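You operate a simulated robot arm through the tools that you are given. There is no shell and no other tool. Be economical: measure what you need, move in short steps, check, and stop when the job is done.

Carry out the task below with a simulated robot arm. There is one attempt and no reset: what you move stays moved.

Task
Turn the gauge knob to on. Open the gauge bench drawer, put the gold block in the inside of the gauge bench drawer, then shut the drawer. Take the grey block and put it on the top of the dark stand. Fetch the green jar and stand it on the left end of the steel bench. Put the blue tin on the store bench top away on the top of the low bench. Put the yellow jar in the green crate. Open the orange inlet flap. The order is free. Set down upright: gold block, grey block, green jar.

The check looks at the end state, three seconds after you hand in, the way a careful person would. Anything else that was tipped, shoved, dropped, spilled or broken makes it a failure.

Robot
A 6-joint arm with a two-finger parallel gripper on a trunk, on a base that drives. Base frame: it is fixed to the floor where the robot stands at the start and does not move with it; the origin is under the middle of the robot, x ahead of it, y to its left, z up; the surface under the hand at the start is at about z = 860. Readings come in mm, degrees, newtons and seconds.
With the tool pointing down near the work surface it reaches from about 260 to 680 mm from the robot's upright axis, wherever it stands. Its first joint turns from -166.0 to 166.0 degrees. Places, roughly: blue tin [0, 4000, 750]; gauge bench drawer [500, 300, 700]; gauge knob [500, 0, 900]; gold block [750, 500, 1000]; green crate (37x21x13 cm) [-700, 4200, 800]; green jar [500, 1250, 250]; grey block [750, 750, 1000]; inside of the gauge bench drawer [500, 300, 700]; left end of the steel bench (22x17 cm) [-2620, 2300, 720]; orange inlet flap [-8400, 900, 800]; top of the dark stand (30x16 cm) [-1620, 1220, 800]; top of the low bench [-7400, 1900, 400]; yellow jar (8x8x10 cm) [200, 4200, 800]. Payload 1.57 kg.
Tool frame: the origin (TCP) lies between the finger pads and is the grasp point; the fingertips stand 30 mm ahead of it; z points along the fingers, y is the line along which they close. Largest opening 110 mm; finger width 24, thickness 12; the body of the gripper, 48 by 112 mm, starts 78 mm behind the TCP.
Orientation is told as [roll, pitch, yaw] about the base's x, y, z axes, in that order, counted from this pose: with the fingers straight down and closing along the base's y, the tool's x points along the base's -x, its y along +y and its z along -z.

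Tools
- The arm moves only by the tool step_arm. Its argument "deltas" is a list of rows, each a list of 7 numbers: the shift along the tool's x, y, z in units of 40 mm (1.0 is 40 mm), then the turn, a rotation vector about the tool's x, y, z in units of 4 degrees (1.0 is 4 degrees), then the finger opening in mm, from 0 to 110. In form: [[tx, ty, tz, wx, wy, wz, gripper], ...]. A call has 1 to 8 rows; each row shifts and turns the commanded pose from where the row before left it, along the tool's axes as they then stand. A call with a number of a shift or a turn outside -1 to 1 is refused whole. Rows are played at 5 a second. More than 50 mm and 8.6 degrees between two rows, or a gripper value outside its range, and nothing of the call is played. A pose out of reach is approached as far as the arm can. The call stops where the force on the tool passes 40 N (or 10 N more than at its start, if that is more) or the arm is blocked; 0.2 s more then pass. The fingers move at their own pace (about 108 mm/s each) and stop on an object; they squeeze with about 43 N. The grip force told is the motor's: it shows also when the fingers shut on nothing. Time passes only in rows, and 0.2 s behind the last, so rows that do not move let the fingers close. The reply holds the time, the measured pose of the TCP, the force on the tool along the base axes, the opening and the grip force, in the units named above and with some noise, with the torque about the TCP (base axes, N m) and any sound that the robot's microphone picked up.
- Cameras (640 x 400 px; columns grow to the right, rows downward): "scene" is now at [11.9, 157.2, 1661.5]; the picture's right is [0.43, -0.90, 0.00], its down [-0.84, -0.40, -0.37] and it looks along [0.33, 0.16, -0.93] (base axes); focal length 272 px, centre (320, 200). "wrist" rides on the gripper at [70, 16, -141] in the tool frame; the picture's right is [-0.23, 0.97, 0.00], its down [-0.86, -0.20, -0.48] and it looks along [-0.47, -0.11, 0.88] (tool axes); focal length 222 px, centre (320, 200).
- snapshot(camera): a new picture of that camera. No time passes.
- move_column(by): slides the trunk up (or, below 0, down) by that many mm; the arm and the scene camera ride with it, the base frame stays. It gives what a move gives, with no picture.
- drive_base(legs): drives the robot by 1 to 6 legs, each [ahead, left, turn to the left] in mm, mm and degrees, along the robot's own axes; the way and the turn of a leg run together, so that a leg with both is an arc; at most 1500 mm and 180 degrees a leg. The arm and the cameras ride along, it lands a little off, and it stops where it bumps. It gives what a move gives.
- aim_head(pan, tilt): turns the head with the scene camera to pan (to the left, within 120 degrees either way) and tilt (down, from -29 to 69), counted from straight ahead of the robot. It gives what a move gives.
- pixel_to_xyz(camera, pixels): there is no depth. For up to 12 entries [column, row, z] of the newest picture of that camera ("zoom" is the newest enlarged one), the place [x, y] in the base frame at which the ray of that pixel passes the height z, good to about 3 mm, but the place of the scene camera against the robot may be out by one fixed shift of up to 25 mm in any direction. No time passes.
- enlarge(camera, box): a new picture of the part [left, top, right, bottom] of that camera's present view, enlarged. No time passes.
- sign_off(): hands the job in; it is judged then, once.

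Go step by step. Measure first, check grasps and placings, and put right what went wrong. The budget is 138 turns and 162 pictures, counting those below and the enlarged ones. Unless the task says otherwise, let go and move clear before handing in.

The tools are called by a JSON object that holds its "name" and its "arguments". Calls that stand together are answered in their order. step_arm: Moves the arm, as the interface text tells. Its arguments: {"type":"object","properties":{"deltas":{"type":"array","items":{"type":"array","items":{"type":"number"}}}},"required":["deltas"]} The other tools are called the same way: move_column (by) slides the trunk up or down; drive_base (legs) drives the base; aim_head (pan, tilt) turns the head that bears the scene camera; snapshot (camera) takes a picture; pixel_to_xyz (camera, pixels) gives the place at which the rays of pixels pass given heights; enlarge (camera, box) takes an enlarged picture of a part of a camera's view; sign_off () hands the job in.

At the start:

```text
clock: 0.0
position: [399.2, 264.2, 1187.0]
tcp_rot: [-0.1, 0.0, -0.1]
ft_force: [-0.1, -0.4, -0.6]
ft_torque: [0.0, 0.0, 0.01]
gripper_width: 110.2
gripper_force: 0.0
trunk travel left (down, up): [-275.0, 315.0]
robot x, y, heading: [-1.9, -1.8, 0.1]
head pan, tilt: [25.2, 68.4]
```

scene: 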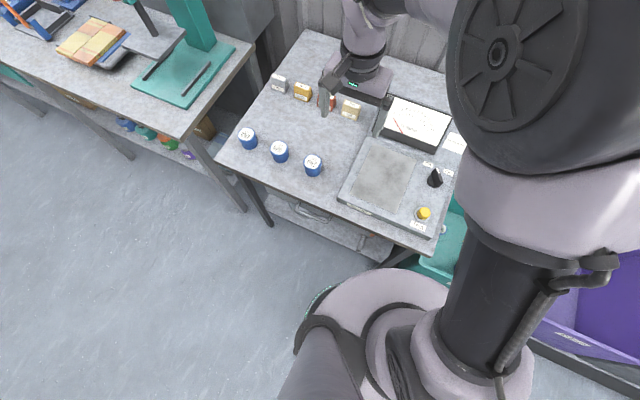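
wrist: 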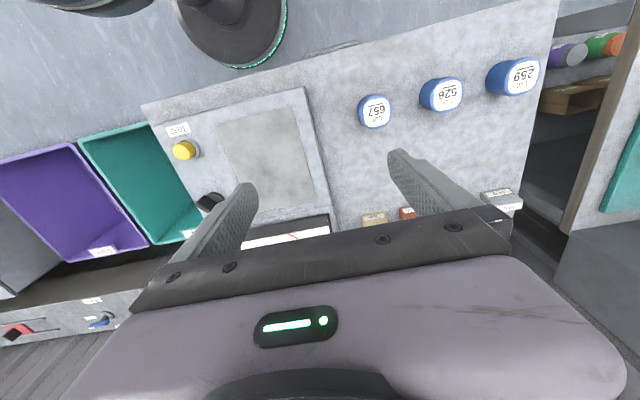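

The scene picture shows the gauge bench ahead with knobs near (435,178) and (424,214), small blocks around (280-350,80-110). I'll enlarge to read the labels.

{"name": "enlarge", "arguments": {"camera": "scene", "box": [220, 50, 380, 150]}}

{"name": "enlarge", "arguments": {"camera": "scene", "box": [330, 90, 490, 250]}}

{"name": "enlarge", "arguments": {"camera": "wrist", "box": [130, 80, 340, 260]}}

```text
4.00 times, centred on (300, 100) of scene
```

zoom: 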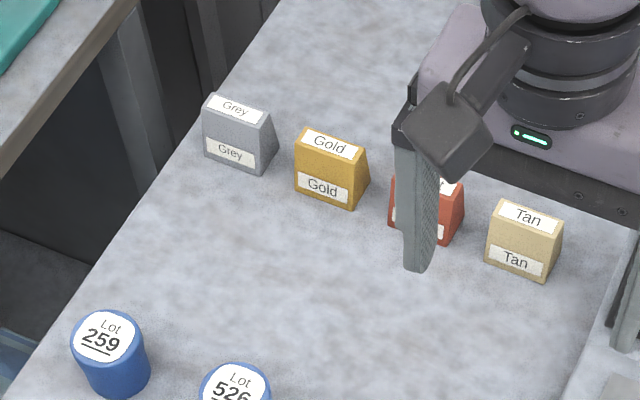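

```text
2.50 times, centred on (410, 170) of scene
```

zoom: 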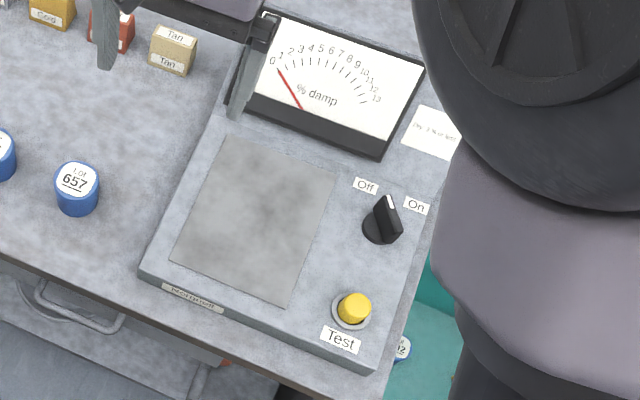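

```text
2.22 times, centred on (235, 170) of wrist
```

zoom: 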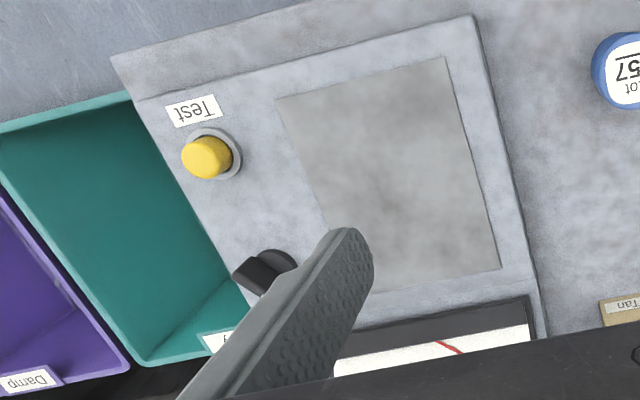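

The knob (zoom 380,225) points between Off and On, nearer… unclear; blocks are wedge-shaped. I'll measure the positions.

{"name": "pixel_to_xyz", "arguments": {"camera": "zoom", "pixels": [[265, 275, 900], [207, 155, 900], [110, 58, 860], [165, 100, 890], [470, 15, 900]]}}

{"name": "pixel_to_xyz", "arguments": {"camera": "scene", "pixels": [[435, 178, 910], [424, 214, 900], [303, 92, 880], [279, 83, 880], [313, 212, 750], [438, 240, 860], [219, 165, 860], [248, 138, 880], [313, 165, 880]]}}

```text
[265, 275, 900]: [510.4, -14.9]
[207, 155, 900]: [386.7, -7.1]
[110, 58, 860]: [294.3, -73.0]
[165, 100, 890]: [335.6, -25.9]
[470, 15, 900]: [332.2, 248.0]
```

```text
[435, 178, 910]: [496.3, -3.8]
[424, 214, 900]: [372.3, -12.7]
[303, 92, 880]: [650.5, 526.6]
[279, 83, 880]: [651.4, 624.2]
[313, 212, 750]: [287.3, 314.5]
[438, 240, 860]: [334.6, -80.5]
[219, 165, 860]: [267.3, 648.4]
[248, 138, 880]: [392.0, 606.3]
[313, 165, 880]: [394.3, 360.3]
```

Knob lies near (503,-10,905). I'll move the hand so the wrist camera views it closely.

{"name": "step_arm", "arguments": {"deltas": [[0.03, -0.87, 0.3, 0, 0, 0, 110], [0.03, -0.87, 0.3, 0, 0, 0, 110], [0.03, -0.87, 0.3, 0, 0, 0, 110], [0.03, -0.87, 0.3, 0, 0, 0, 110], [0.03, -0.87, 0.3, 0, 0, 0, 110], [0.03, -0.87, 0.3, 0, 0, 0, 110], [0.03, -0.87, 0.3, 0, 0, 0, 110]]}}

{"name": "enlarge", "arguments": {"camera": "wrist", "box": [160, 50, 480, 250]}}

{"name": "snapshot", "arguments": {"camera": "scene"}}

```text
clock: 1.6
position: [389.2, 20.8, 1101.0]
tcp_rot: [0.1, 0.1, 0.1]
ft_force: [0.1, 0.0, -0.1]
ft_torque: [-0.03, -0.01, -0.01]
gripper_width: 109.9
gripper_force: 0.0
trunk travel left (down, up): [-275.0, 315.0]
robot x, y, heading: [0.9, -0.8, 0.1]
head pan, tilt: [25.2, 68.4]
```

```text
2.00 times, centred on (320, 150) of wrist
```

zoom: 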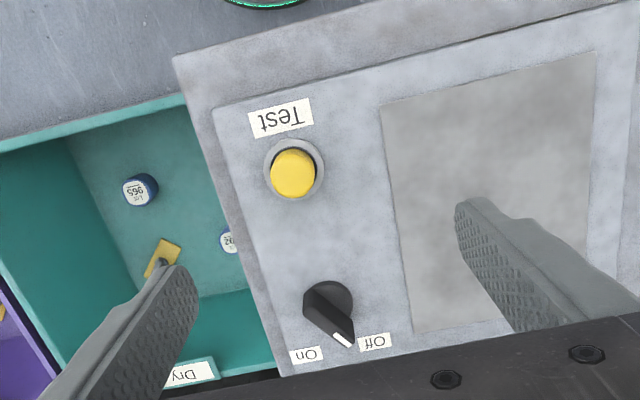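

```text
155 pictures are left
```

scene: 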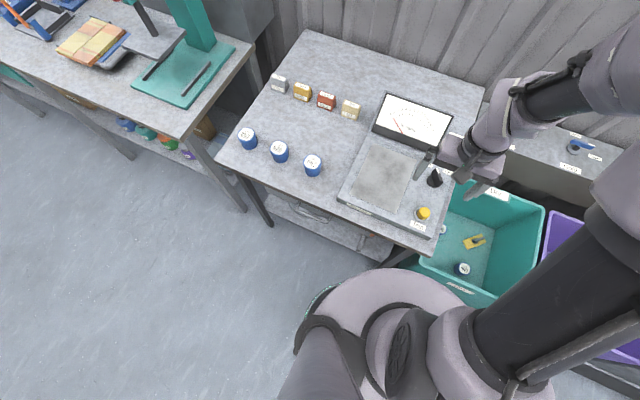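

The knob's white tip (zoom 343,340) points at Off; On lies to its -y side. Measuring the knob at a couple of heights.

{"name": "pixel_to_xyz", "arguments": {"camera": "zoom", "pixels": [[328, 302, 905], [328, 302, 920], [343, 340, 920], [320, 292, 920], [306, 356, 900], [374, 343, 900], [293, 172, 905], [280, 378, 890], [213, 108, 890], [175, 58, 860]]}}

{"name": "pixel_to_xyz", "arguments": {"camera": "scene", "pixels": [[434, 183, 905], [434, 172, 920], [424, 214, 905], [338, 200, 890], [303, 92, 880], [279, 83, 880]]}}

{"name": "enlarge", "arguments": {"camera": "scene", "box": [395, 150, 475, 200]}}

```text
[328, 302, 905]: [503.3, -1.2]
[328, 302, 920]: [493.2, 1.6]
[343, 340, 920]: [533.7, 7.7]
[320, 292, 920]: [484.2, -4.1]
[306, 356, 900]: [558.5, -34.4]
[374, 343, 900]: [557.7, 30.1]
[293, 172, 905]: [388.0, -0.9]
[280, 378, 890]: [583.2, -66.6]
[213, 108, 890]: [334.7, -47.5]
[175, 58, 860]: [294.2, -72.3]
```

```text
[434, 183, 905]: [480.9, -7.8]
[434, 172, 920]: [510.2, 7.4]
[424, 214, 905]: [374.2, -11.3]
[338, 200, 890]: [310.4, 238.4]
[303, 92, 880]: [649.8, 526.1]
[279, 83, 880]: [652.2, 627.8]
```

```text
8.00 times, centred on (435, 175) of scene
```

zoom: 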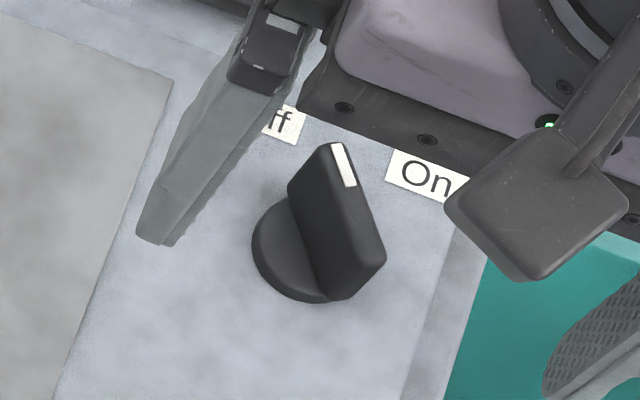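

Knob centre is about (505,-3), the blade turned ~30° toward Off. I'll go above it at z 1000 and start turning the wrist to line up.

{"name": "step_arm", "arguments": {"deltas": [[-0.97, -0.2, 0.83, 0, 0, 0, 70], [-0.97, -0.2, 0.83, 0, 0, 0, 70], [-0.97, -0.2, 0.83, 0, 0, 0, 70], [0, 0, 0, 0, 0, -1, 70], [0, 0, 0, 0, 0, -1, 70], [0, 0, 0, 0, 0, -1, 70], [0, 0, 0, 0, 0, -1, 70], [0, 0, 0, 0, 0, -1, 70]]}}

{"name": "enlarge", "arguments": {"camera": "wrist", "box": [220, 100, 420, 225]}}

```text
refused: row 1 steps farther than a row can; nothing moved
```

```text
3.20 times, centred on (320, 162) of wrist
```

zoom: 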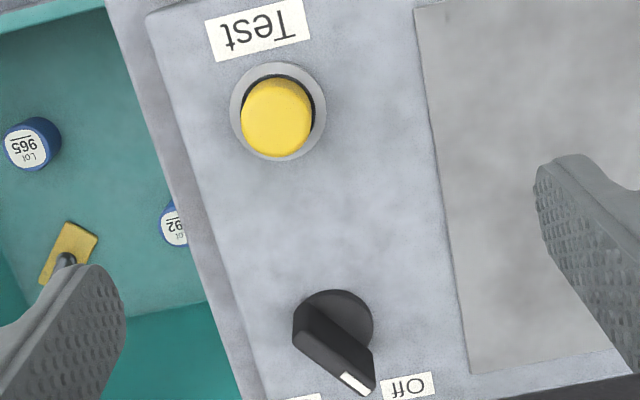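

The step exceeded 50 mm in total; I'll spread it over four rows.

{"name": "step_arm", "arguments": {"deltas": [[-0.73, -0.15, 0.62, 0, 0, 0, 70], [-0.73, -0.15, 0.62, 0, 0, 0, 70], [-0.73, -0.15, 0.62, 0, 0, 0, 70], [-0.73, -0.15, 0.62, 0, 0, 0, 70], [0, 0, 0, 0, 0, -1, 70], [0, 0, 0, 0, 0, -1, 70], [0, 0, 0, 0, 0, -1, 70], [0, 0, 0, 0, 0, -1, 70]]}}

{"name": "enlarge", "arguments": {"camera": "wrist", "box": [220, 130, 420, 255]}}

```text
clock: 3.4
position: [507.8, -4.9, 1003.7]
tcp_rot: [0.0, 0.0, 16.0]
ft_force: [-0.3, 0.2, 0.1]
ft_torque: [-0.01, -0.03, -0.01]
gripper_width: 70.1
gripper_force: 0.0
trunk travel left (down, up): [-275.0, 315.0]
robot x, y, heading: [2.1, -5.1, -0.3]
head pan, tilt: [25.2, 68.4]
```

```text
3.20 times, centred on (320, 192) of wrist
```

zoom: 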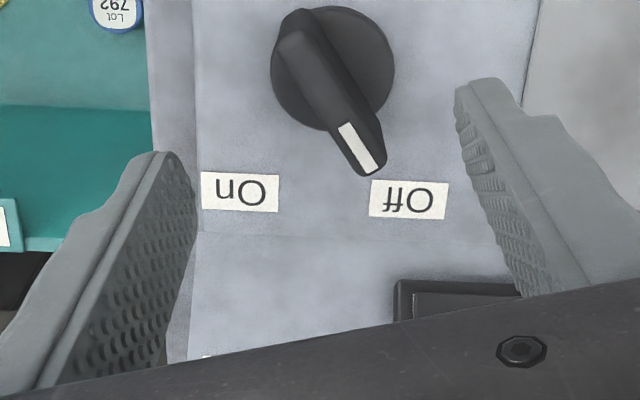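

Now the blade top ends are at zoom (300,32) and (366,165); disc centre (332,68). Measuring.

{"name": "pixel_to_xyz", "arguments": {"camera": "zoom", "pixels": [[332, 70, 895], [298, 32, 920], [366, 162, 920], [332, 97, 920], [298, 32, 915], [366, 162, 915], [240, 192, 890], [408, 199, 890]]}}

```text
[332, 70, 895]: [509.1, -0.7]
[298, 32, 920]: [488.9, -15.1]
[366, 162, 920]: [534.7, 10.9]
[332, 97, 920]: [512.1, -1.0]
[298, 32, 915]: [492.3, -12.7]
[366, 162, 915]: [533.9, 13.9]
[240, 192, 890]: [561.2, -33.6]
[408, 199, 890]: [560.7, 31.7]
```

Blade is at 30° with centre (511,-1). Finish the turn to 30°, go down to z≈936 and close.

{"name": "step_arm", "arguments": {"deltas": [[-0.1, 0.07, 0, 0, 0, -1, 70], [0, 0, 0, 0, 0, -1, 70], [0, 0, 0, 0, 0, -1, 50], [0, 0, 0, 0, 0, -0.5, 50], [0, 0, 0.8, 0, 0, 0, 50], [0, 0, 0.8, 0, 0, 0, 50]]}}

{"name": "enlarge", "arguments": {"camera": "wrist", "box": [220, 130, 420, 255]}}

```text
clock: 4.8
position: [511.9, 1.2, 940.0]
tcp_rot: [0.0, -0.1, 29.9]
ft_force: [0.3, 0.2, -0.6]
ft_torque: [0.0, -0.02, 0.0]
gripper_width: 50.4
gripper_force: 0.1
trunk travel left (down, up): [-275.0, 315.0]
robot x, y, heading: [-0.1, 0.0, -0.0]
head pan, tilt: [25.2, 68.4]
```

```text
3.20 times, centred on (320, 192) of wrist
```

zoom: 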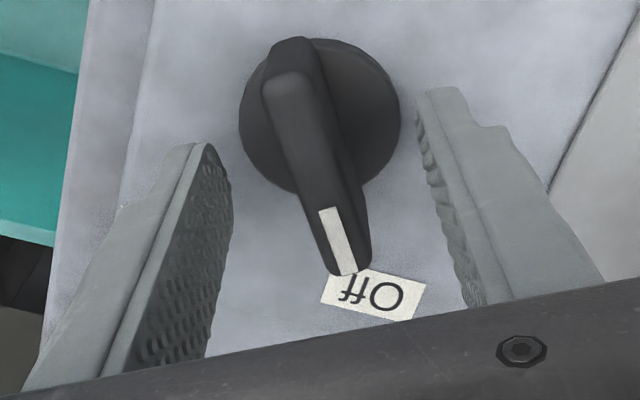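

The blade stands between the fingers; lower slightly, close and start turning clockwise.

{"name": "step_arm", "arguments": {"deltas": [[0, 0, 0.1, 0, 0, 0, 20], [0, 0, 0, 0, 0, 0, 0], [0, 0, 0, 0, 0, 0, 0]]}}

{"name": "enlarge", "arguments": {"camera": "wrist", "box": [220, 130, 420, 255]}}

```text
clock: 5.6
position: [511.5, 2.1, 936.3]
tcp_rot: [0.0, 0.0, 30.0]
ft_force: [-1.9, 11.5, 2.0]
ft_torque: [0.46, -0.08, 0.03]
gripper_width: 12.0
gripper_force: 29.1
trunk travel left (down, up): [-275.0, 315.0]
robot x, y, heading: [-2.6, 2.4, 0.1]
head pan, tilt: [25.2, 68.4]
```

```text
3.20 times, centred on (320, 192) of wrist
```

zoom: 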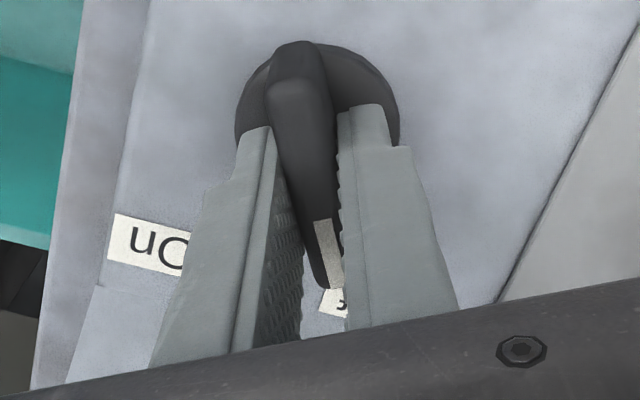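

Gripped at 12 mm width with an 11 N y push, so I shift ~3 mm to -y while turning.

{"name": "step_arm", "arguments": {"deltas": [[0, -0.06, 0, 0, 0, 0, 0], [0, 0, 0, 0, 0, 1, 0], [0, 0, 0, 0, 0, 1, 0], [0, 0, 0, 0, 0, 1, 0], [0, 0, 0, 0, 0, 1, 0], [0, 0, 0, 0, 0, 1, 0], [0, 0, 0, 0, 0, 1, 0], [0, 0, 0, 0, 0, 1, 0]]}}

{"name": "step_arm", "arguments": {"deltas": [[0, 0, 0, 0, 0, 1, 0], [0, 0, 0, 0, 0, 1, 0], [0, 0, 0, 0, 0, 1, 0], [0, 0, 0, 0, 0, 1, 0], [0, 0, 0, 0, 0, 1, 0], [0, 0, 0, 0, 0, 1, 0], [0, 0, 0, 0, 0, 1, 0], [0, 0, 0, 0, 0, 1, 0]]}}

{"name": "enlarge", "arguments": {"camera": "wrist", "box": [220, 130, 420, 255]}}

```text
clock: 7.4
position: [512.3, 1.2, 935.0]
tcp_rot: [-0.3, -0.3, 1.9]
ft_force: [2.2, 27.3, 24.1]
ft_torque: [0.93, 0.82, -0.03]
gripper_width: 12.1
gripper_force: 29.0
trunk travel left (down, up): [-275.0, 315.0]
robot x, y, heading: [1.3, -4.0, -0.0]
head pan, tilt: [25.2, 68.4]
```

```text
clock: 9.2
position: [511.3, -1.7, 936.8]
tcp_rot: [0.0, 0.0, -30.1]
ft_force: [1.8, 7.6, 16.8]
ft_torque: [-0.32, -0.94, -0.05]
gripper_width: 12.2
gripper_force: 28.9
trunk travel left (down, up): [-275.0, 315.0]
robot x, y, heading: [3.0, -1.8, 0.1]
head pan, tilt: [25.2, 68.4]
```

```text
3.20 times, centred on (320, 192) of wrist
```

zoom: 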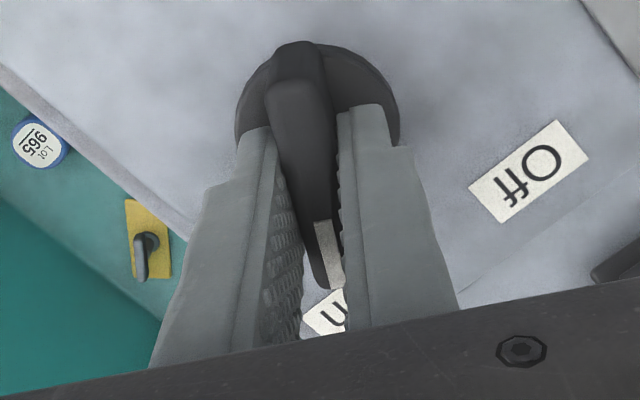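

The knob now points at On. Releasing and rising, then I'll look at the drawer front.

{"name": "step_arm", "arguments": {"deltas": [[0, 0, 0, 0, 0, 0, 50], [0, 0, -0.5, 0, 0, 0, 50], [0, 0, -1, 0, 0, -1, 50], [0, 0, -1, 0, 0, -1, 50], [0, 0, -1, 0, 0, -1, 50], [0, 0, -1, 0, 0, -1, 50], [0, 0, -1, 0, 0, -1, 50], [0, 0, -1, 0, 0, -1, 50]]}}

{"name": "enlarge", "arguments": {"camera": "wrist", "box": [160, 50, 480, 250]}}

{"name": "enlarge", "arguments": {"camera": "scene", "box": [220, 150, 420, 275]}}

```text
clock: 11.0
position: [509.9, -1.0, 1194.7]
tcp_rot: [0.0, 0.0, -5.9]
ft_force: [-0.4, -0.3, 0.5]
ft_torque: [-0.02, -0.01, -0.02]
gripper_width: 50.0
gripper_force: 0.0
trunk travel left (down, up): [-275.0, 315.0]
robot x, y, heading: [-1.0, -0.3, 0.1]
head pan, tilt: [25.2, 68.4]
```

```text
2.00 times, centred on (320, 150) of wrist
```

zoom: 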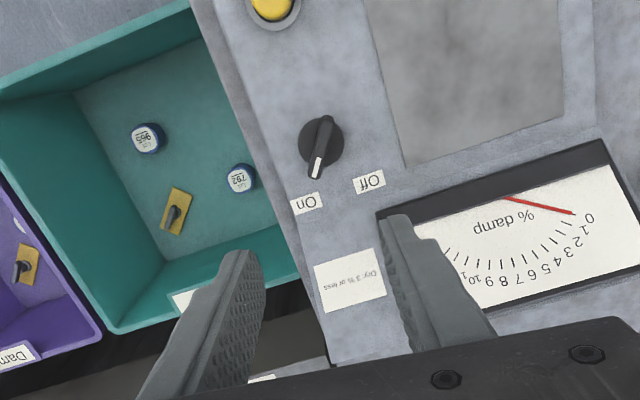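

```text
3.20 times, centred on (320, 212) of scene
```

zoom: 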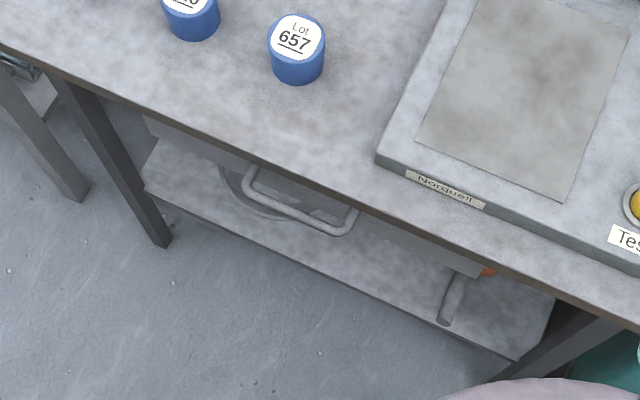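

Knob is at On. Something like a rod hangs at zoom (450,300) near the drawer; I'll back off 500 mm and look at the drawer front from farther off.

{"name": "drive_base", "arguments": {"legs": [[-500, 0, 0]]}}

{"name": "aim_head", "arguments": {"pan": 20, "tilt": 45}}

{"name": "snapshot", "arguments": {"camera": "scene"}}

```text
clock: 13.9
position: [18.0, 2.1, 1195.1]
tcp_rot: [0.1, 0.1, -5.5]
ft_force: [-0.7, 0.7, 0.6]
ft_torque: [0.02, 0.01, 0.01]
gripper_width: 50.1
gripper_force: 0.0
trunk travel left (down, up): [-275.0, 315.0]
robot x, y, heading: [-490.0, -1.8, 0.6]
head pan, tilt: [25.2, 68.4]
```

```text
clock: 14.8
position: [17.4, 2.1, 1195.8]
tcp_rot: [0.1, 0.0, -5.4]
ft_force: [0.3, -0.5, 0.6]
ft_torque: [0.0, 0.01, -0.02]
gripper_width: 50.1
gripper_force: 0.0
trunk travel left (down, up): [-275.0, 315.0]
robot x, y, heading: [-492.7, -3.9, 0.5]
head pan, tilt: [20.0, 45.0]
```

```text
146 pictures are left
```

scene: 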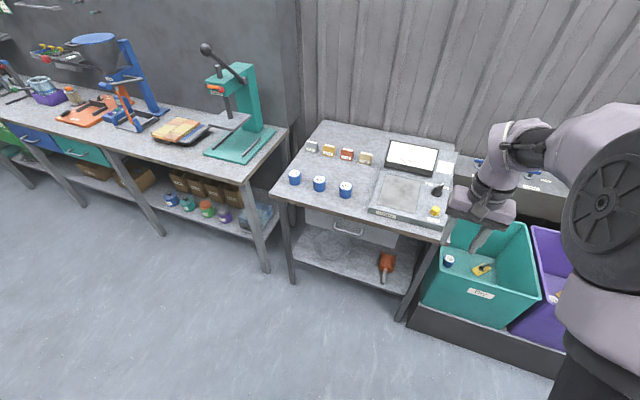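

{"name": "enlarge", "arguments": {"camera": "scene", "box": [270, 170, 470, 295]}}

{"name": "enlarge", "arguments": {"camera": "scene", "box": [0, 100, 280, 275]}}

{"name": "aim_head", "arguments": {"pan": 110, "tilt": 30}}

{"name": "snapshot", "arguments": {"camera": "scene"}}

```text
3.20 times, centred on (370, 232) of scene
```

zoom: 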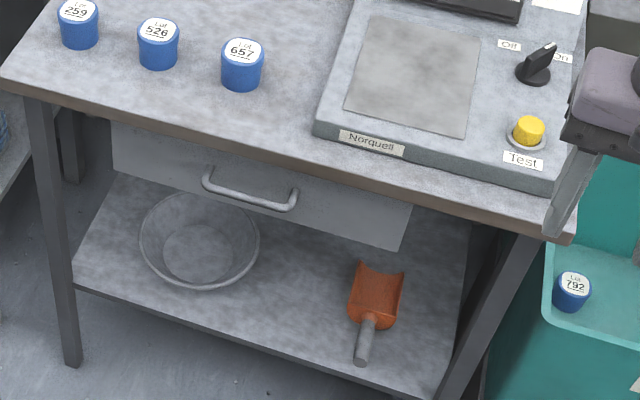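

```text
2.29 times, centred on (140, 188) of scene
```

zoom: 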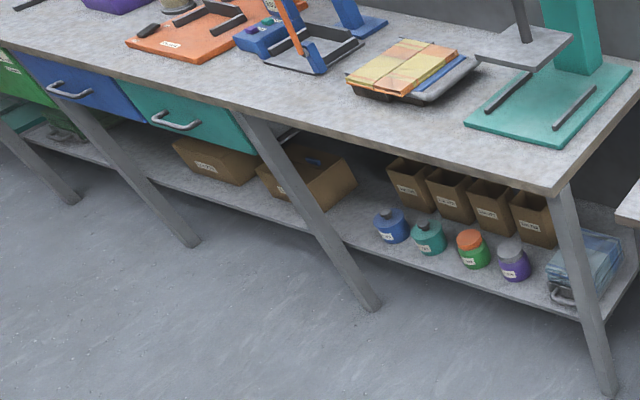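

```text
clock: 16.4
position: [19.7, 1.8, 1194.8]
tcp_rot: [0.1, 0.0, -5.3]
ft_force: [0.1, 0.3, 0.7]
ft_torque: [0.03, 0.01, -0.01]
gripper_width: 50.3
gripper_force: 0.0
trunk travel left (down, up): [-275.0, 315.0]
robot x, y, heading: [-488.8, -0.7, 0.4]
head pan, tilt: [110.0, 30.0]
```

```text
143 pictures are left
```

scene: 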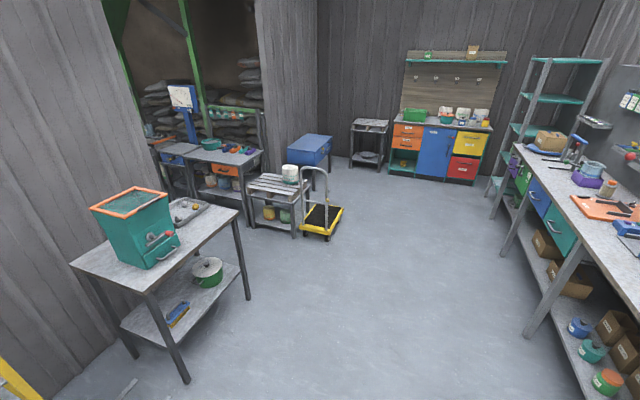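

The room is laid out; the drawer has a D-handle over the shelf. I'll re-aim at the drawer and measure the handle, drawer corners and bench edges.

{"name": "aim_head", "arguments": {"pan": 20, "tilt": 45}}

{"name": "enlarge", "arguments": {"camera": "scene", "box": [270, 170, 470, 295]}}

{"name": "pixel_to_xyz", "arguments": {"camera": "zoom", "pixels": [[210, 185, 700], [210, 185, 740], [290, 207, 700], [290, 207, 740], [112, 172, 700], [398, 250, 700], [5, 78, 860], [30, 100, 830], [572, 236, 860], [240, 45, 890], [535, 85, 895]]}}

```text
clock: 18.1
position: [18.3, 1.9, 1195.1]
tcp_rot: [0.0, 0.0, -5.4]
ft_force: [0.3, -0.2, -0.5]
ft_torque: [0.02, 0.02, -0.02]
gripper_width: 50.1
gripper_force: 0.1
trunk travel left (down, up): [-275.0, 315.0]
robot x, y, heading: [-491.6, -6.6, 0.6]
head pan, tilt: [20.0, 45.0]
```

```text
3.20 times, centred on (370, 232) of scene
```

zoom: 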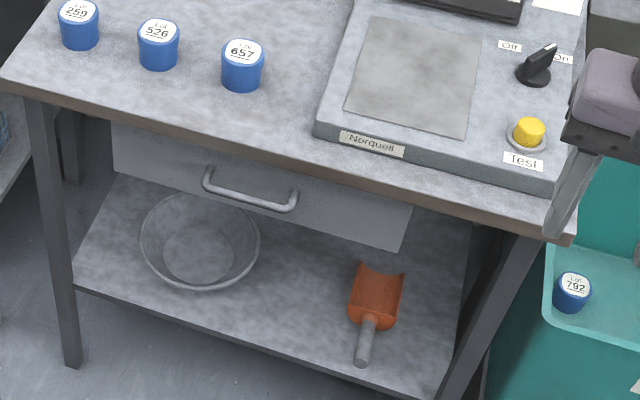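

```text
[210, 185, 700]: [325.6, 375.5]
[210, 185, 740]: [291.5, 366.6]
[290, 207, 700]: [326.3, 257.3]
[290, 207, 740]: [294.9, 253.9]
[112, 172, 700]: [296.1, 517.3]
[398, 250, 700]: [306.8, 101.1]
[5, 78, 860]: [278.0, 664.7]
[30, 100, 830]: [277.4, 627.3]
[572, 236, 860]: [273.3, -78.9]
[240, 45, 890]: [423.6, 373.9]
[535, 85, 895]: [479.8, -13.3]
```

Combining both views, the handle bar is near x≈300, y≈322, z≈750. I'll turn the hand to point ahead with the fingers closing vertically, and drive in front of the drawer.

{"name": "step_arm", "arguments": {"deltas": [[0, 0, 0, 0, 0, -1, 80], [0, 0, 0, 0, 0, -0.35, 80], [0, 0, 0, -1, -1, 1, 80], [0, 0, 0, -1, -1, 1, 80], [0, 0, 0, -1, -1, 1, 80], [0, 0, 0, -1, -1, 1, 80], [0, 0, 0, -1, -1, 1, 80], [0, 0, 0, -1, -1, 1, 80]]}}

{"name": "step_arm", "arguments": {"deltas": [[0, 0, 0, -1, -1, 1, 80], [0, 0, 0, -1, -1, 1, 80], [0, 0, 0, -1, -1, 1, 80], [0, 0, 0, -1, -1, 1, 80], [0, 0, 0, -1, -1, 1, 80], [0, 0, 0, -1, -1, 1, 80], [0, 0, 0, -1, -1, 1, 80], [0, 0, 0, -1, -1, 1, 80]]}}

{"name": "step_arm", "arguments": {"deltas": [[0, 0, 0, -1, -1, 1, 80], [0, 0, 0, -1, -1, 1, 80], [0, 0, 0, -1, -1, 1, 80], [0, 0, 0, -0.32, -0.32, 0.32, 80]]}}

{"name": "drive_base", "arguments": {"legs": [[0, 326, 0]]}}

{"name": "snapshot", "arguments": {"camera": "wrist"}}

{"name": "snapshot", "arguments": {"camera": "scene"}}

```text
clock: 19.9
position: [17.2, 0.8, 1193.9]
tcp_rot: [29.3, -17.5, -29.3]
ft_force: [0.3, 0.5, 0.4]
ft_torque: [0.02, 0.03, 0.0]
gripper_width: 80.0
gripper_force: 0.1
trunk travel left (down, up): [-275.0, 315.0]
robot x, y, heading: [-489.1, -2.2, 0.5]
head pan, tilt: [20.0, 45.0]
```

```text
clock: 21.7
position: [24.2, 0.9, 1193.1]
tcp_rot: [75.1, -11.5, -75.1]
ft_force: [0.5, -0.3, -0.1]
ft_torque: [0.01, -0.02, 0.01]
gripper_width: 80.1
gripper_force: 0.1
out of reach, approached as far as the arm can: row 8
trunk travel left (down, up): [-275.0, 315.0]
robot x, y, heading: [-491.1, -5.5, 0.4]
head pan, tilt: [20.0, 45.0]
```

```text
clock: 22.7
position: [28.6, 0.9, 1190.7]
tcp_rot: [90.0, 0.0, -90.0]
ft_force: [-0.9, -0.1, -0.4]
ft_torque: [0.02, 0.03, 0.0]
gripper_width: 80.2
gripper_force: 0.1
out of reach, approached as far as the arm can: row 1
trunk travel left (down, up): [-275.0, 315.0]
robot x, y, heading: [-491.5, -2.5, 0.5]
head pan, tilt: [20.0, 45.0]
```

```text
clock: 24.9
position: [24.6, 333.8, 1193.3]
tcp_rot: [90.1, -0.1, -89.8]
ft_force: [-0.5, 0.3, -0.6]
ft_torque: [-0.03, -0.03, -0.02]
gripper_width: 80.1
gripper_force: 0.0
trunk travel left (down, up): [-275.0, 315.0]
robot x, y, heading: [-498.8, 328.7, 1.0]
head pan, tilt: [20.0, 45.0]
```

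```text
141 pictures are left
```

wrist: 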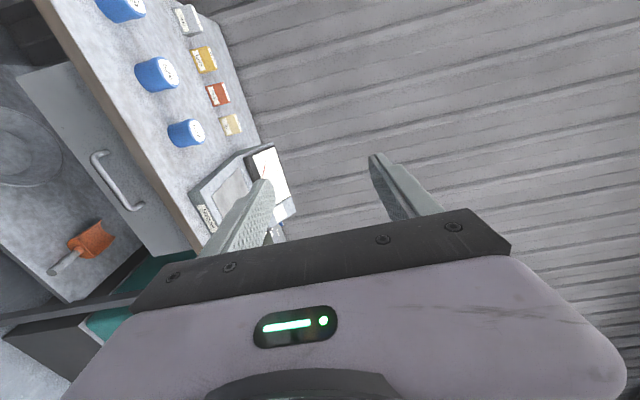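

```text
140 pictures are left
```

scene: 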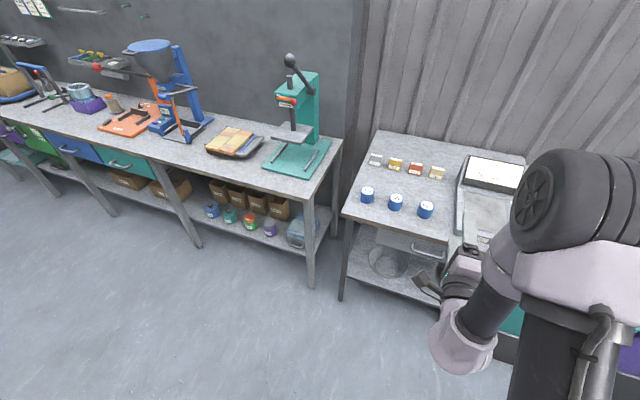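

The hand points ahead with vertical closing. Lowering the trunk fully and the arm to z≈752, then viewing.

{"name": "move_column", "arguments": {"by": -275}}

{"name": "step_arm", "arguments": {"deltas": [[0, -0.83, 0, 0, 0, 0, 80], [0, -0.83, 0, 0, 0, 0, 80], [0, -0.83, 0, 0, 0, 0, 80], [0, -0.83, 0, 0, 0, 0, 80], [0, -0.83, 0, 0, 0, 0, 80]]}}

{"name": "snapshot", "arguments": {"camera": "wrist"}}

```text
clock: 27.6
position: [24.3, 331.7, 917.4]
tcp_rot: [90.0, -0.1, -89.7]
ft_force: [0.6, -0.1, 0.2]
ft_torque: [0.02, 0.01, 0.0]
gripper_width: 80.3
gripper_force: 0.1
trunk travel left (down, up): [0.0, 590.0]
robot x, y, heading: [-492.1, 327.2, 0.7]
head pan, tilt: [20.0, 45.0]
```

```text
clock: 28.9
position: [25.5, 333.9, 750.4]
tcp_rot: [90.0, 0.1, -89.7]
ft_force: [-0.1, 1.9, -0.3]
ft_torque: [0.0, 0.02, 0.0]
gripper_width: 79.8
gripper_force: 0.0
trunk travel left (down, up): [0.0, 590.0]
robot x, y, heading: [-497.0, 329.0, 0.8]
head pan, tilt: [20.0, 45.0]
```

```text
139 pictures are left
```

wrist: 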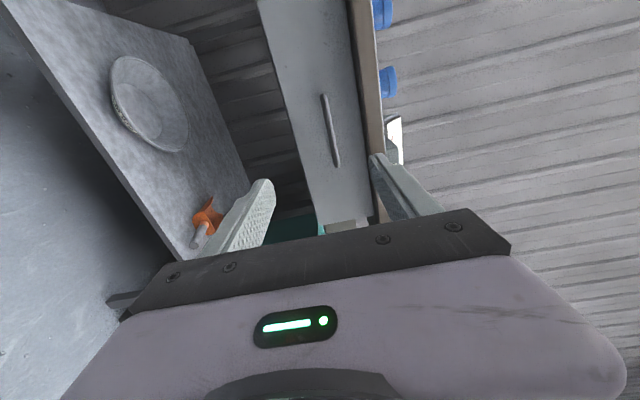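

The handle (323,97)–(337,165) computes to y≈318, z≈764. Adjust and drive 200 mm ahead, then check.

{"name": "step_arm", "arguments": {"deltas": [[-0.35, 0.33, 0, 0, 0, 0, 80], [0, 0, 0, 0, 0, 0, 80]]}}

{"name": "drive_base", "arguments": {"legs": [[190, 0, -0.8]]}}

{"name": "snapshot", "arguments": {"camera": "wrist"}}

```text
clock: 29.4
position: [26.6, 318.0, 763.1]
tcp_rot: [89.9, 0.1, -89.8]
ft_force: [0.4, 0.1, -0.3]
ft_torque: [0.01, 0.0, -0.02]
gripper_width: 80.1
gripper_force: 0.1
trunk travel left (down, up): [0.0, 590.0]
robot x, y, heading: [-497.4, 327.7, 0.7]
head pan, tilt: [20.0, 45.0]
```

```text
clock: 31.0
position: [218.8, 312.5, 763.4]
tcp_rot: [89.9, -0.1, -90.7]
ft_force: [0.0, 0.8, 0.5]
ft_torque: [-0.02, 0.0, 0.0]
gripper_width: 80.2
gripper_force: 0.1
trunk travel left (down, up): [0.0, 590.0]
robot x, y, heading: [-302.6, 329.3, -0.2]
head pan, tilt: [20.0, 45.0]
```

```text
138 pictures are left
```

wrist: 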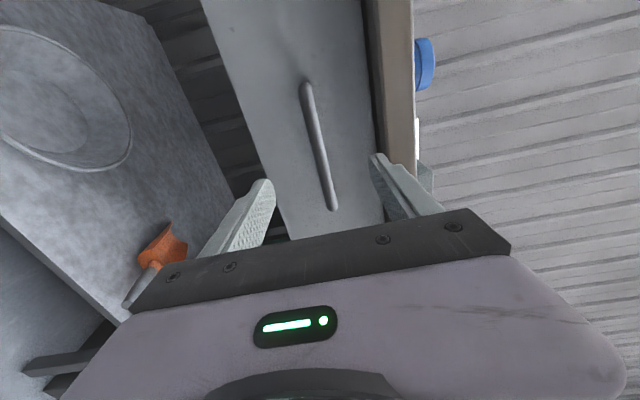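

Handle centre at (320,146), aligned in z to ~3 mm. Advance 50 mm with the arm and check.

{"name": "step_arm", "arguments": {"deltas": [[0.05, 0.07, 0.6, 0, 0, 0, 80], [0.05, 0, 0.6, 0, 0, 0, 80], [0, 0, 0, 0, 0, 0, 80]]}}

{"name": "snapshot", "arguments": {"camera": "wrist"}}

```text
clock: 31.8
position: [266.1, 315.1, 766.7]
tcp_rot: [90.0, 0.0, -90.6]
ft_force: [-0.7, -0.2, -0.6]
ft_torque: [0.03, 0.0, -0.01]
gripper_width: 80.0
gripper_force: 0.0
trunk travel left (down, up): [0.0, 590.0]
robot x, y, heading: [-308.4, 330.7, -0.1]
head pan, tilt: [20.0, 45.0]
```

```text
137 pictures are left
```

wrist: 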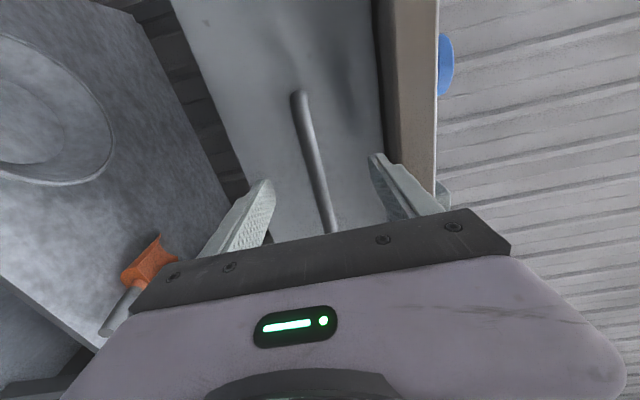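

Need the bar's depth; enlarging the wrist view.

{"name": "enlarge", "arguments": {"camera": "wrist", "box": [220, 60, 420, 240]}}

{"name": "aim_head", "arguments": {"pan": -10, "tilt": 60}}

{"name": "snapshot", "arguments": {"camera": "scene"}}

```text
2.22 times, centred on (320, 150) of wrist
```

zoom: 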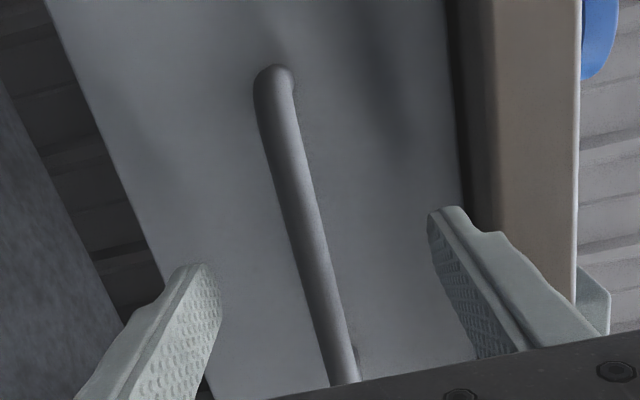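

```text
clock: 32.8
position: [265.0, 315.9, 764.5]
tcp_rot: [90.0, 0.1, -90.6]
ft_force: [-0.1, -0.1, 0.4]
ft_torque: [-0.01, -0.01, -0.05]
gripper_width: 80.1
gripper_force: 0.1
trunk travel left (down, up): [0.0, 590.0]
robot x, y, heading: [-302.9, 329.1, -0.1]
head pan, tilt: [-10.0, 60.0]
```

```text
135 pictures are left
```

scene: 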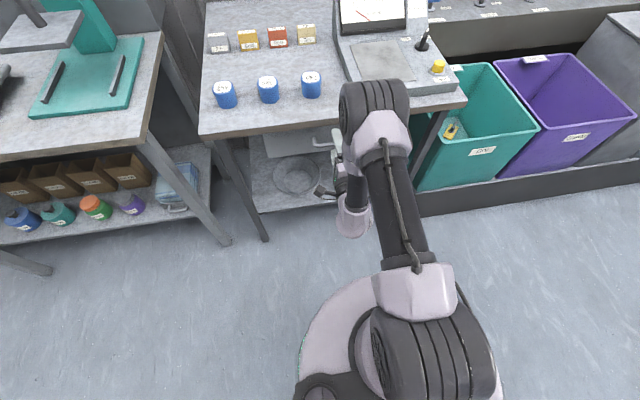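

{"name": "enlarge", "arguments": {"camera": "scene", "box": [260, 100, 400, 200]}}

```text
4.00 times, centred on (330, 150) of scene
```

zoom: 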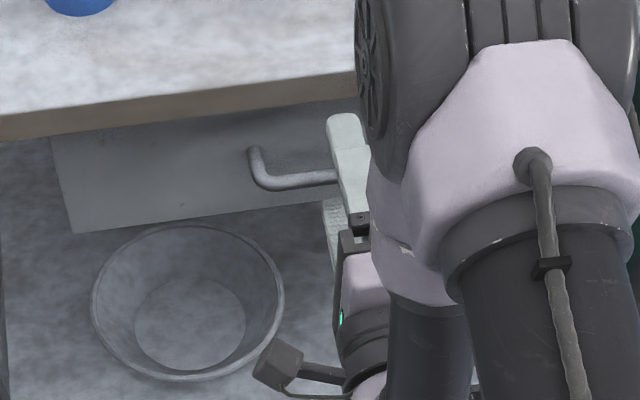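

The bar seems to be already between the fingers; close and check.

{"name": "step_arm", "arguments": {"deltas": [[0, 0, 0, 0, 0, 0, 30], [0, 0, 0, 0, 0, 0, 0], [0, 0, 0, 0, 0, 0, 0], [0, 0, 0, 0, 0, 0, 0]]}}

{"name": "snapshot", "arguments": {"camera": "wrist"}}

```text
clock: 33.8
position: [265.5, 316.0, 766.7]
tcp_rot: [89.9, 0.0, -90.7]
ft_force: [-3.8, -0.3, -10.9]
ft_torque: [0.04, 0.2, 0.0]
gripper_width: 11.6
gripper_force: 29.3
trunk travel left (down, up): [0.0, 590.0]
robot x, y, heading: [-303.3, 325.7, 0.0]
head pan, tilt: [-10.0, 60.0]
```

```text
133 pictures are left
```

wrist: 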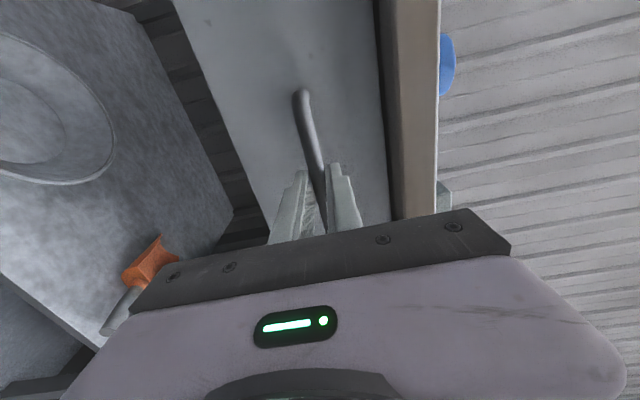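

Gripped the bar (11.6 mm). Pull by driving the base back 180 mm.

{"name": "drive_base", "arguments": {"legs": [[-180, 0, 0]]}}

{"name": "snapshot", "arguments": {"camera": "scene"}}

```text
clock: 35.3
position: [86.9, 314.9, 765.6]
tcp_rot: [89.8, -0.1, -90.8]
ft_force: [0.4, 14.9, -15.5]
ft_torque: [0.16, 0.3, 0.65]
gripper_width: 11.6
gripper_force: 28.7
trunk travel left (down, up): [0.0, 590.0]
robot x, y, heading: [-482.9, 327.0, -0.3]
head pan, tilt: [-10.0, 60.0]
```

```text
132 pictures are left
```

scene: 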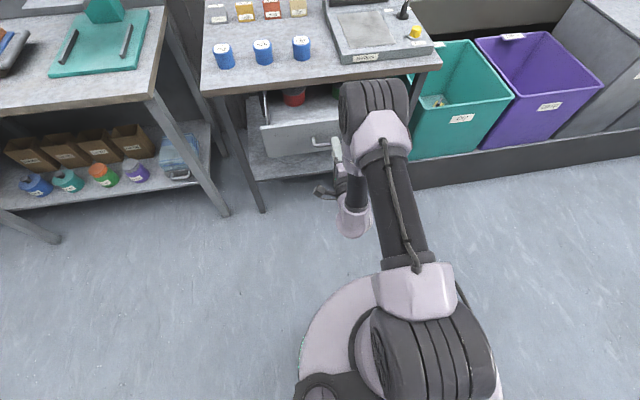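

The drawer is open ~180 mm, with a red jar inside. Release, back off and rise; check the base's size and the drawer content too.

{"name": "step_arm", "arguments": {"deltas": [[0, 0, 0, 0, 0, 0, 40], [0, 0, 0, 0, 0, 0, 80], [0, 0, -1, 0, 0, 0, 80], [0, 0, -1, 0, 0, 0, 80], [0, 0, -0.5, 0, 0, 0, 80]]}}

{"name": "pixel_to_xyz", "arguments": {"camera": "scene", "pixels": [[298, 370, 200], [350, 283, 200], [298, 370, 100], [350, 283, 100], [262, 212, 0], [228, 215, 0], [437, 70, 860], [154, 99, 860], [201, 95, 860]]}}

{"name": "move_column", "arguments": {"by": 500}}

{"name": "snapshot", "arguments": {"camera": "scene"}}

{"name": "snapshot", "arguments": {"camera": "wrist"}}

```text
clock: 36.5
position: [11.4, 311.4, 765.1]
tcp_rot: [89.7, 0.0, -90.7]
ft_force: [0.5, 0.3, 0.1]
ft_torque: [-0.01, 0.03, -0.02]
gripper_width: 80.0
gripper_force: 0.1
out of reach, approached as far as the arm can: row 4, 5
trunk travel left (down, up): [0.0, 590.0]
robot x, y, heading: [-479.6, 325.3, -0.3]
head pan, tilt: [-10.0, 60.0]
```

```text
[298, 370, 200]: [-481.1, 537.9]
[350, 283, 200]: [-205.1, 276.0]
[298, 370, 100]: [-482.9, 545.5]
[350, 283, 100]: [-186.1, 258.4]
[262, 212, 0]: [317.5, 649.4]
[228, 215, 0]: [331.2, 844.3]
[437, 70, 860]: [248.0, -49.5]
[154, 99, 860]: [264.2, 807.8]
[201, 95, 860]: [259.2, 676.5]
```

```text
refused: 500 is not a number from -400 to 400
```

```text
131 pictures are left
```

scene: 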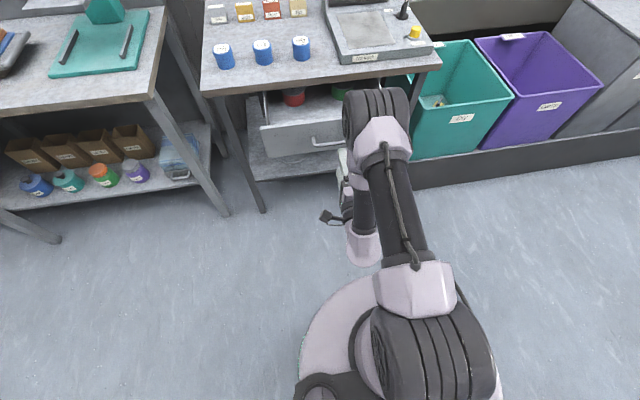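

```text
130 pictures are left
```

wrist: 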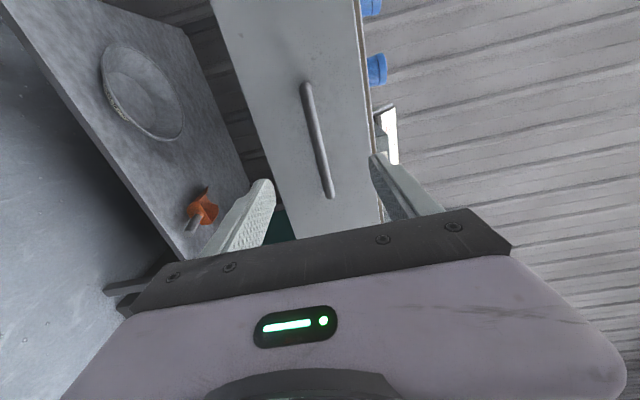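

Drawer is open and released. Raise the trunk, turn the hand back to pointing down, and look into the drawer.

{"name": "move_column", "arguments": {"by": 380}}

{"name": "step_arm", "arguments": {"deltas": [[0, 0, 0, 1, 1, -1, 80], [0, 0, 0, 1, 1, -1, 80], [0, 0, 0, 1, 1, -1, 80], [0, 0, 0, 1, 1, -1, 80], [0, 0, 0, 1, 1, -1, 80], [0, 0, 0, 1, 1, -1, 80], [0, 0, 0, 1, 1, -1, 80], [0, 0, 0, 1, 1, -1, 80]]}}

{"name": "step_arm", "arguments": {"deltas": [[0, 0, 0, 1, 1, -1, 80], [0, 0, 0, 1, 1, -1, 80], [0, 0, 0, 1, 1, -1, 80], [0, 0, 0, 1, 1, -1, 80], [0, 0, 0, 1, 1, -1, 80], [0, 0, 0, 1, 1, -1, 80], [0, 0, 0, 1, 1, -1, 80], [0, 0, 0, 1, 1, -1, 80]]}}

{"name": "step_arm", "arguments": {"deltas": [[0, 0, 0, 1, 1, -1, 80], [0, 0, 0, 0.32, 0.32, -0.32, 80]]}}

{"name": "snapshot", "arguments": {"camera": "scene"}}

{"name": "snapshot", "arguments": {"camera": "wrist"}}

```text
clock: 40.1
position: [12.0, 312.4, 1145.4]
tcp_rot: [89.7, 0.0, -90.7]
ft_force: [-1.0, -0.4, 0.4]
ft_torque: [0.01, 0.02, 0.04]
gripper_width: 80.1
gripper_force: 0.1
trunk travel left (down, up): [-380.0, 210.0]
robot x, y, heading: [-480.1, 332.6, -0.1]
head pan, tilt: [-10.0, 60.0]
```

```text
clock: 41.9
position: [11.1, 312.8, 1145.7]
tcp_rot: [48.6, -19.0, -49.4]
ft_force: [0.6, 0.1, 1.0]
ft_torque: [-0.01, 0.0, -0.02]
gripper_width: 79.7
gripper_force: 0.0
trunk travel left (down, up): [-380.0, 210.0]
robot x, y, heading: [-484.3, 326.2, -0.2]
head pan, tilt: [-10.0, 60.0]
```

```text
clock: 43.7
position: [12.0, 312.5, 1146.6]
tcp_rot: [5.4, -4.6, -6.1]
ft_force: [-0.5, 0.5, 0.1]
ft_torque: [0.04, 0.01, 0.0]
gripper_width: 79.9
gripper_force: 0.0
trunk travel left (down, up): [-380.0, 210.0]
robot x, y, heading: [-484.0, 330.1, -0.2]
head pan, tilt: [-10.0, 60.0]
```

```text
clock: 44.3
position: [12.5, 312.4, 1146.3]
tcp_rot: [0.0, 0.3, -0.7]
ft_force: [-1.2, 0.9, -0.1]
ft_torque: [-0.03, -0.02, -0.03]
gripper_width: 79.9
gripper_force: 0.1
trunk travel left (down, up): [-380.0, 210.0]
robot x, y, heading: [-483.2, 331.5, -0.3]
head pan, tilt: [-10.0, 60.0]
```

```text
129 pictures are left
```

scene: 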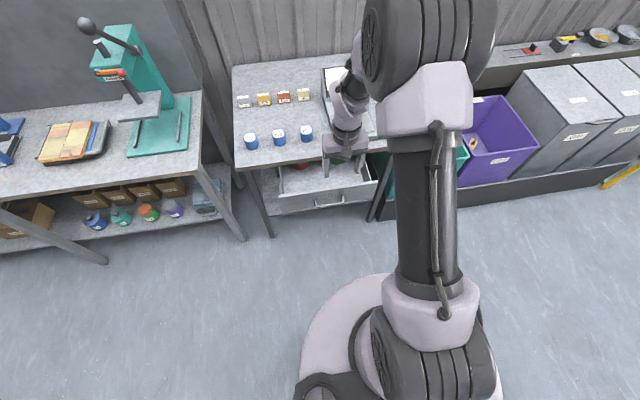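

```text
128 pictures are left
```

wrist: 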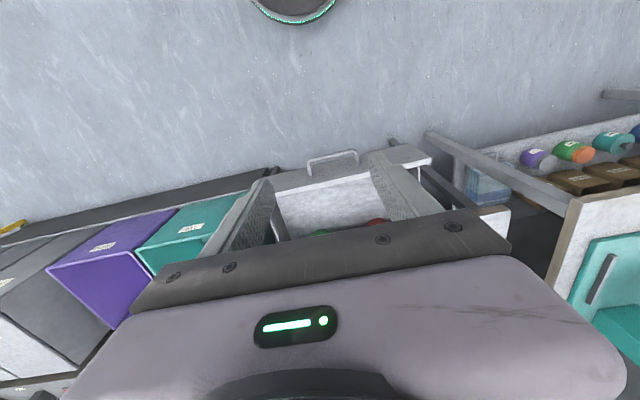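

The front of the drawer's interior is free. Enlarge and measure the drawer and the blocks.

{"name": "enlarge", "arguments": {"camera": "scene", "box": [226, 80, 386, 220]}}

{"name": "pixel_to_xyz", "arguments": {"camera": "scene", "pixels": [[264, 101, 860], [243, 104, 860], [316, 205, 766], [237, 169, 860], [279, 212, 810], [378, 182, 810], [133, 96, 860], [188, 150, 860], [85, 23, 1200], [235, 240, 0]]}}

```text
2.86 times, centred on (306, 150) of scene
```

zoom: 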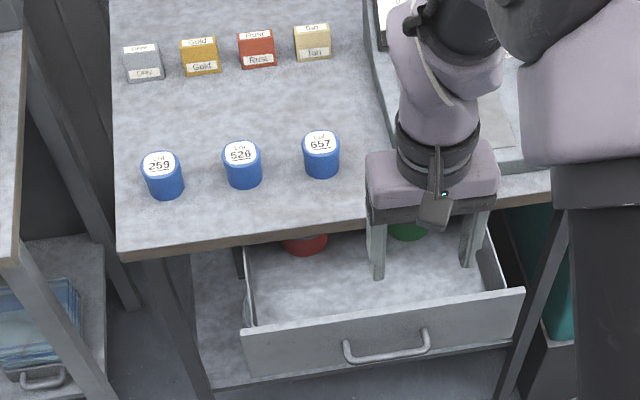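

```text
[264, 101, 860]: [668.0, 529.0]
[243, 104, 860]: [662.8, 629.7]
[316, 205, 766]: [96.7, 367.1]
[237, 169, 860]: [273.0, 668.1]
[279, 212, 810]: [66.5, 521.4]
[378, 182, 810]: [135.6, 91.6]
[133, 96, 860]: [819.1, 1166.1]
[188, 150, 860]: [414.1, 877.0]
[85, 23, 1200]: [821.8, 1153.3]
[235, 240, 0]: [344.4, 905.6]
```

Plan: drive to (-10,765), left of the drawer, with the hand high; then reach the gold block with a tilted hand.

{"name": "drive_base", "arguments": {"legs": [[0, 438, 0.3], [465, 0, 0]]}}

{"name": "aim_head", "arguments": {"pan": -30, "tilt": 62}}

{"name": "snapshot", "arguments": {"camera": "scene"}}

{"name": "snapshot", "arguments": {"camera": "wrist"}}

```text
clock: 49.3
position: [476.7, 736.8, 1144.8]
tcp_rot: [0.1, 0.3, -0.6]
ft_force: [-0.1, -0.3, 0.2]
ft_torque: [-0.02, -0.01, 0.0]
gripper_width: 80.0
gripper_force: 0.1
trunk travel left (down, up): [-380.0, 210.0]
robot x, y, heading: [-26.0, 752.9, -0.4]
head pan, tilt: [-10.0, 60.0]
```

```text
clock: 50.1
position: [475.2, 737.3, 1145.1]
tcp_rot: [0.1, 0.4, -0.6]
ft_force: [0.2, 0.1, -0.3]
ft_torque: [0.02, -0.01, -0.03]
gripper_width: 80.0
gripper_force: 0.1
trunk travel left (down, up): [-380.0, 210.0]
robot x, y, heading: [-17.4, 754.6, -0.2]
head pan, tilt: [-30.0, 62.0]
```

```text
126 pictures are left
```

scene: 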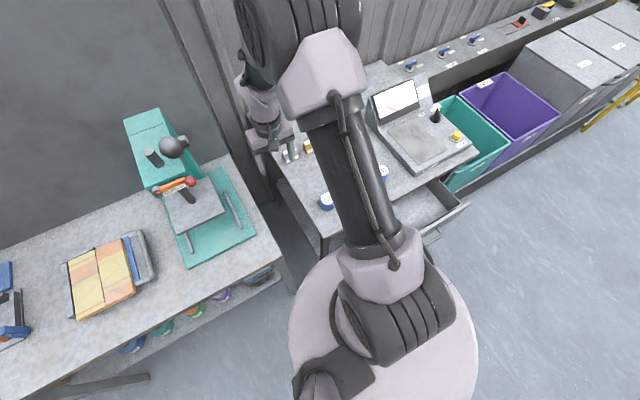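

```text
125 pictures are left
```

wrist: 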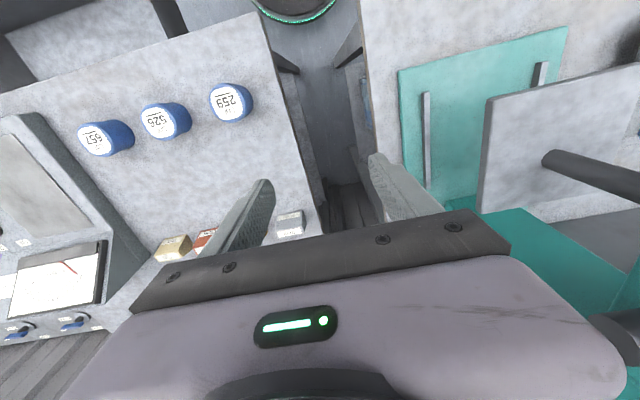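

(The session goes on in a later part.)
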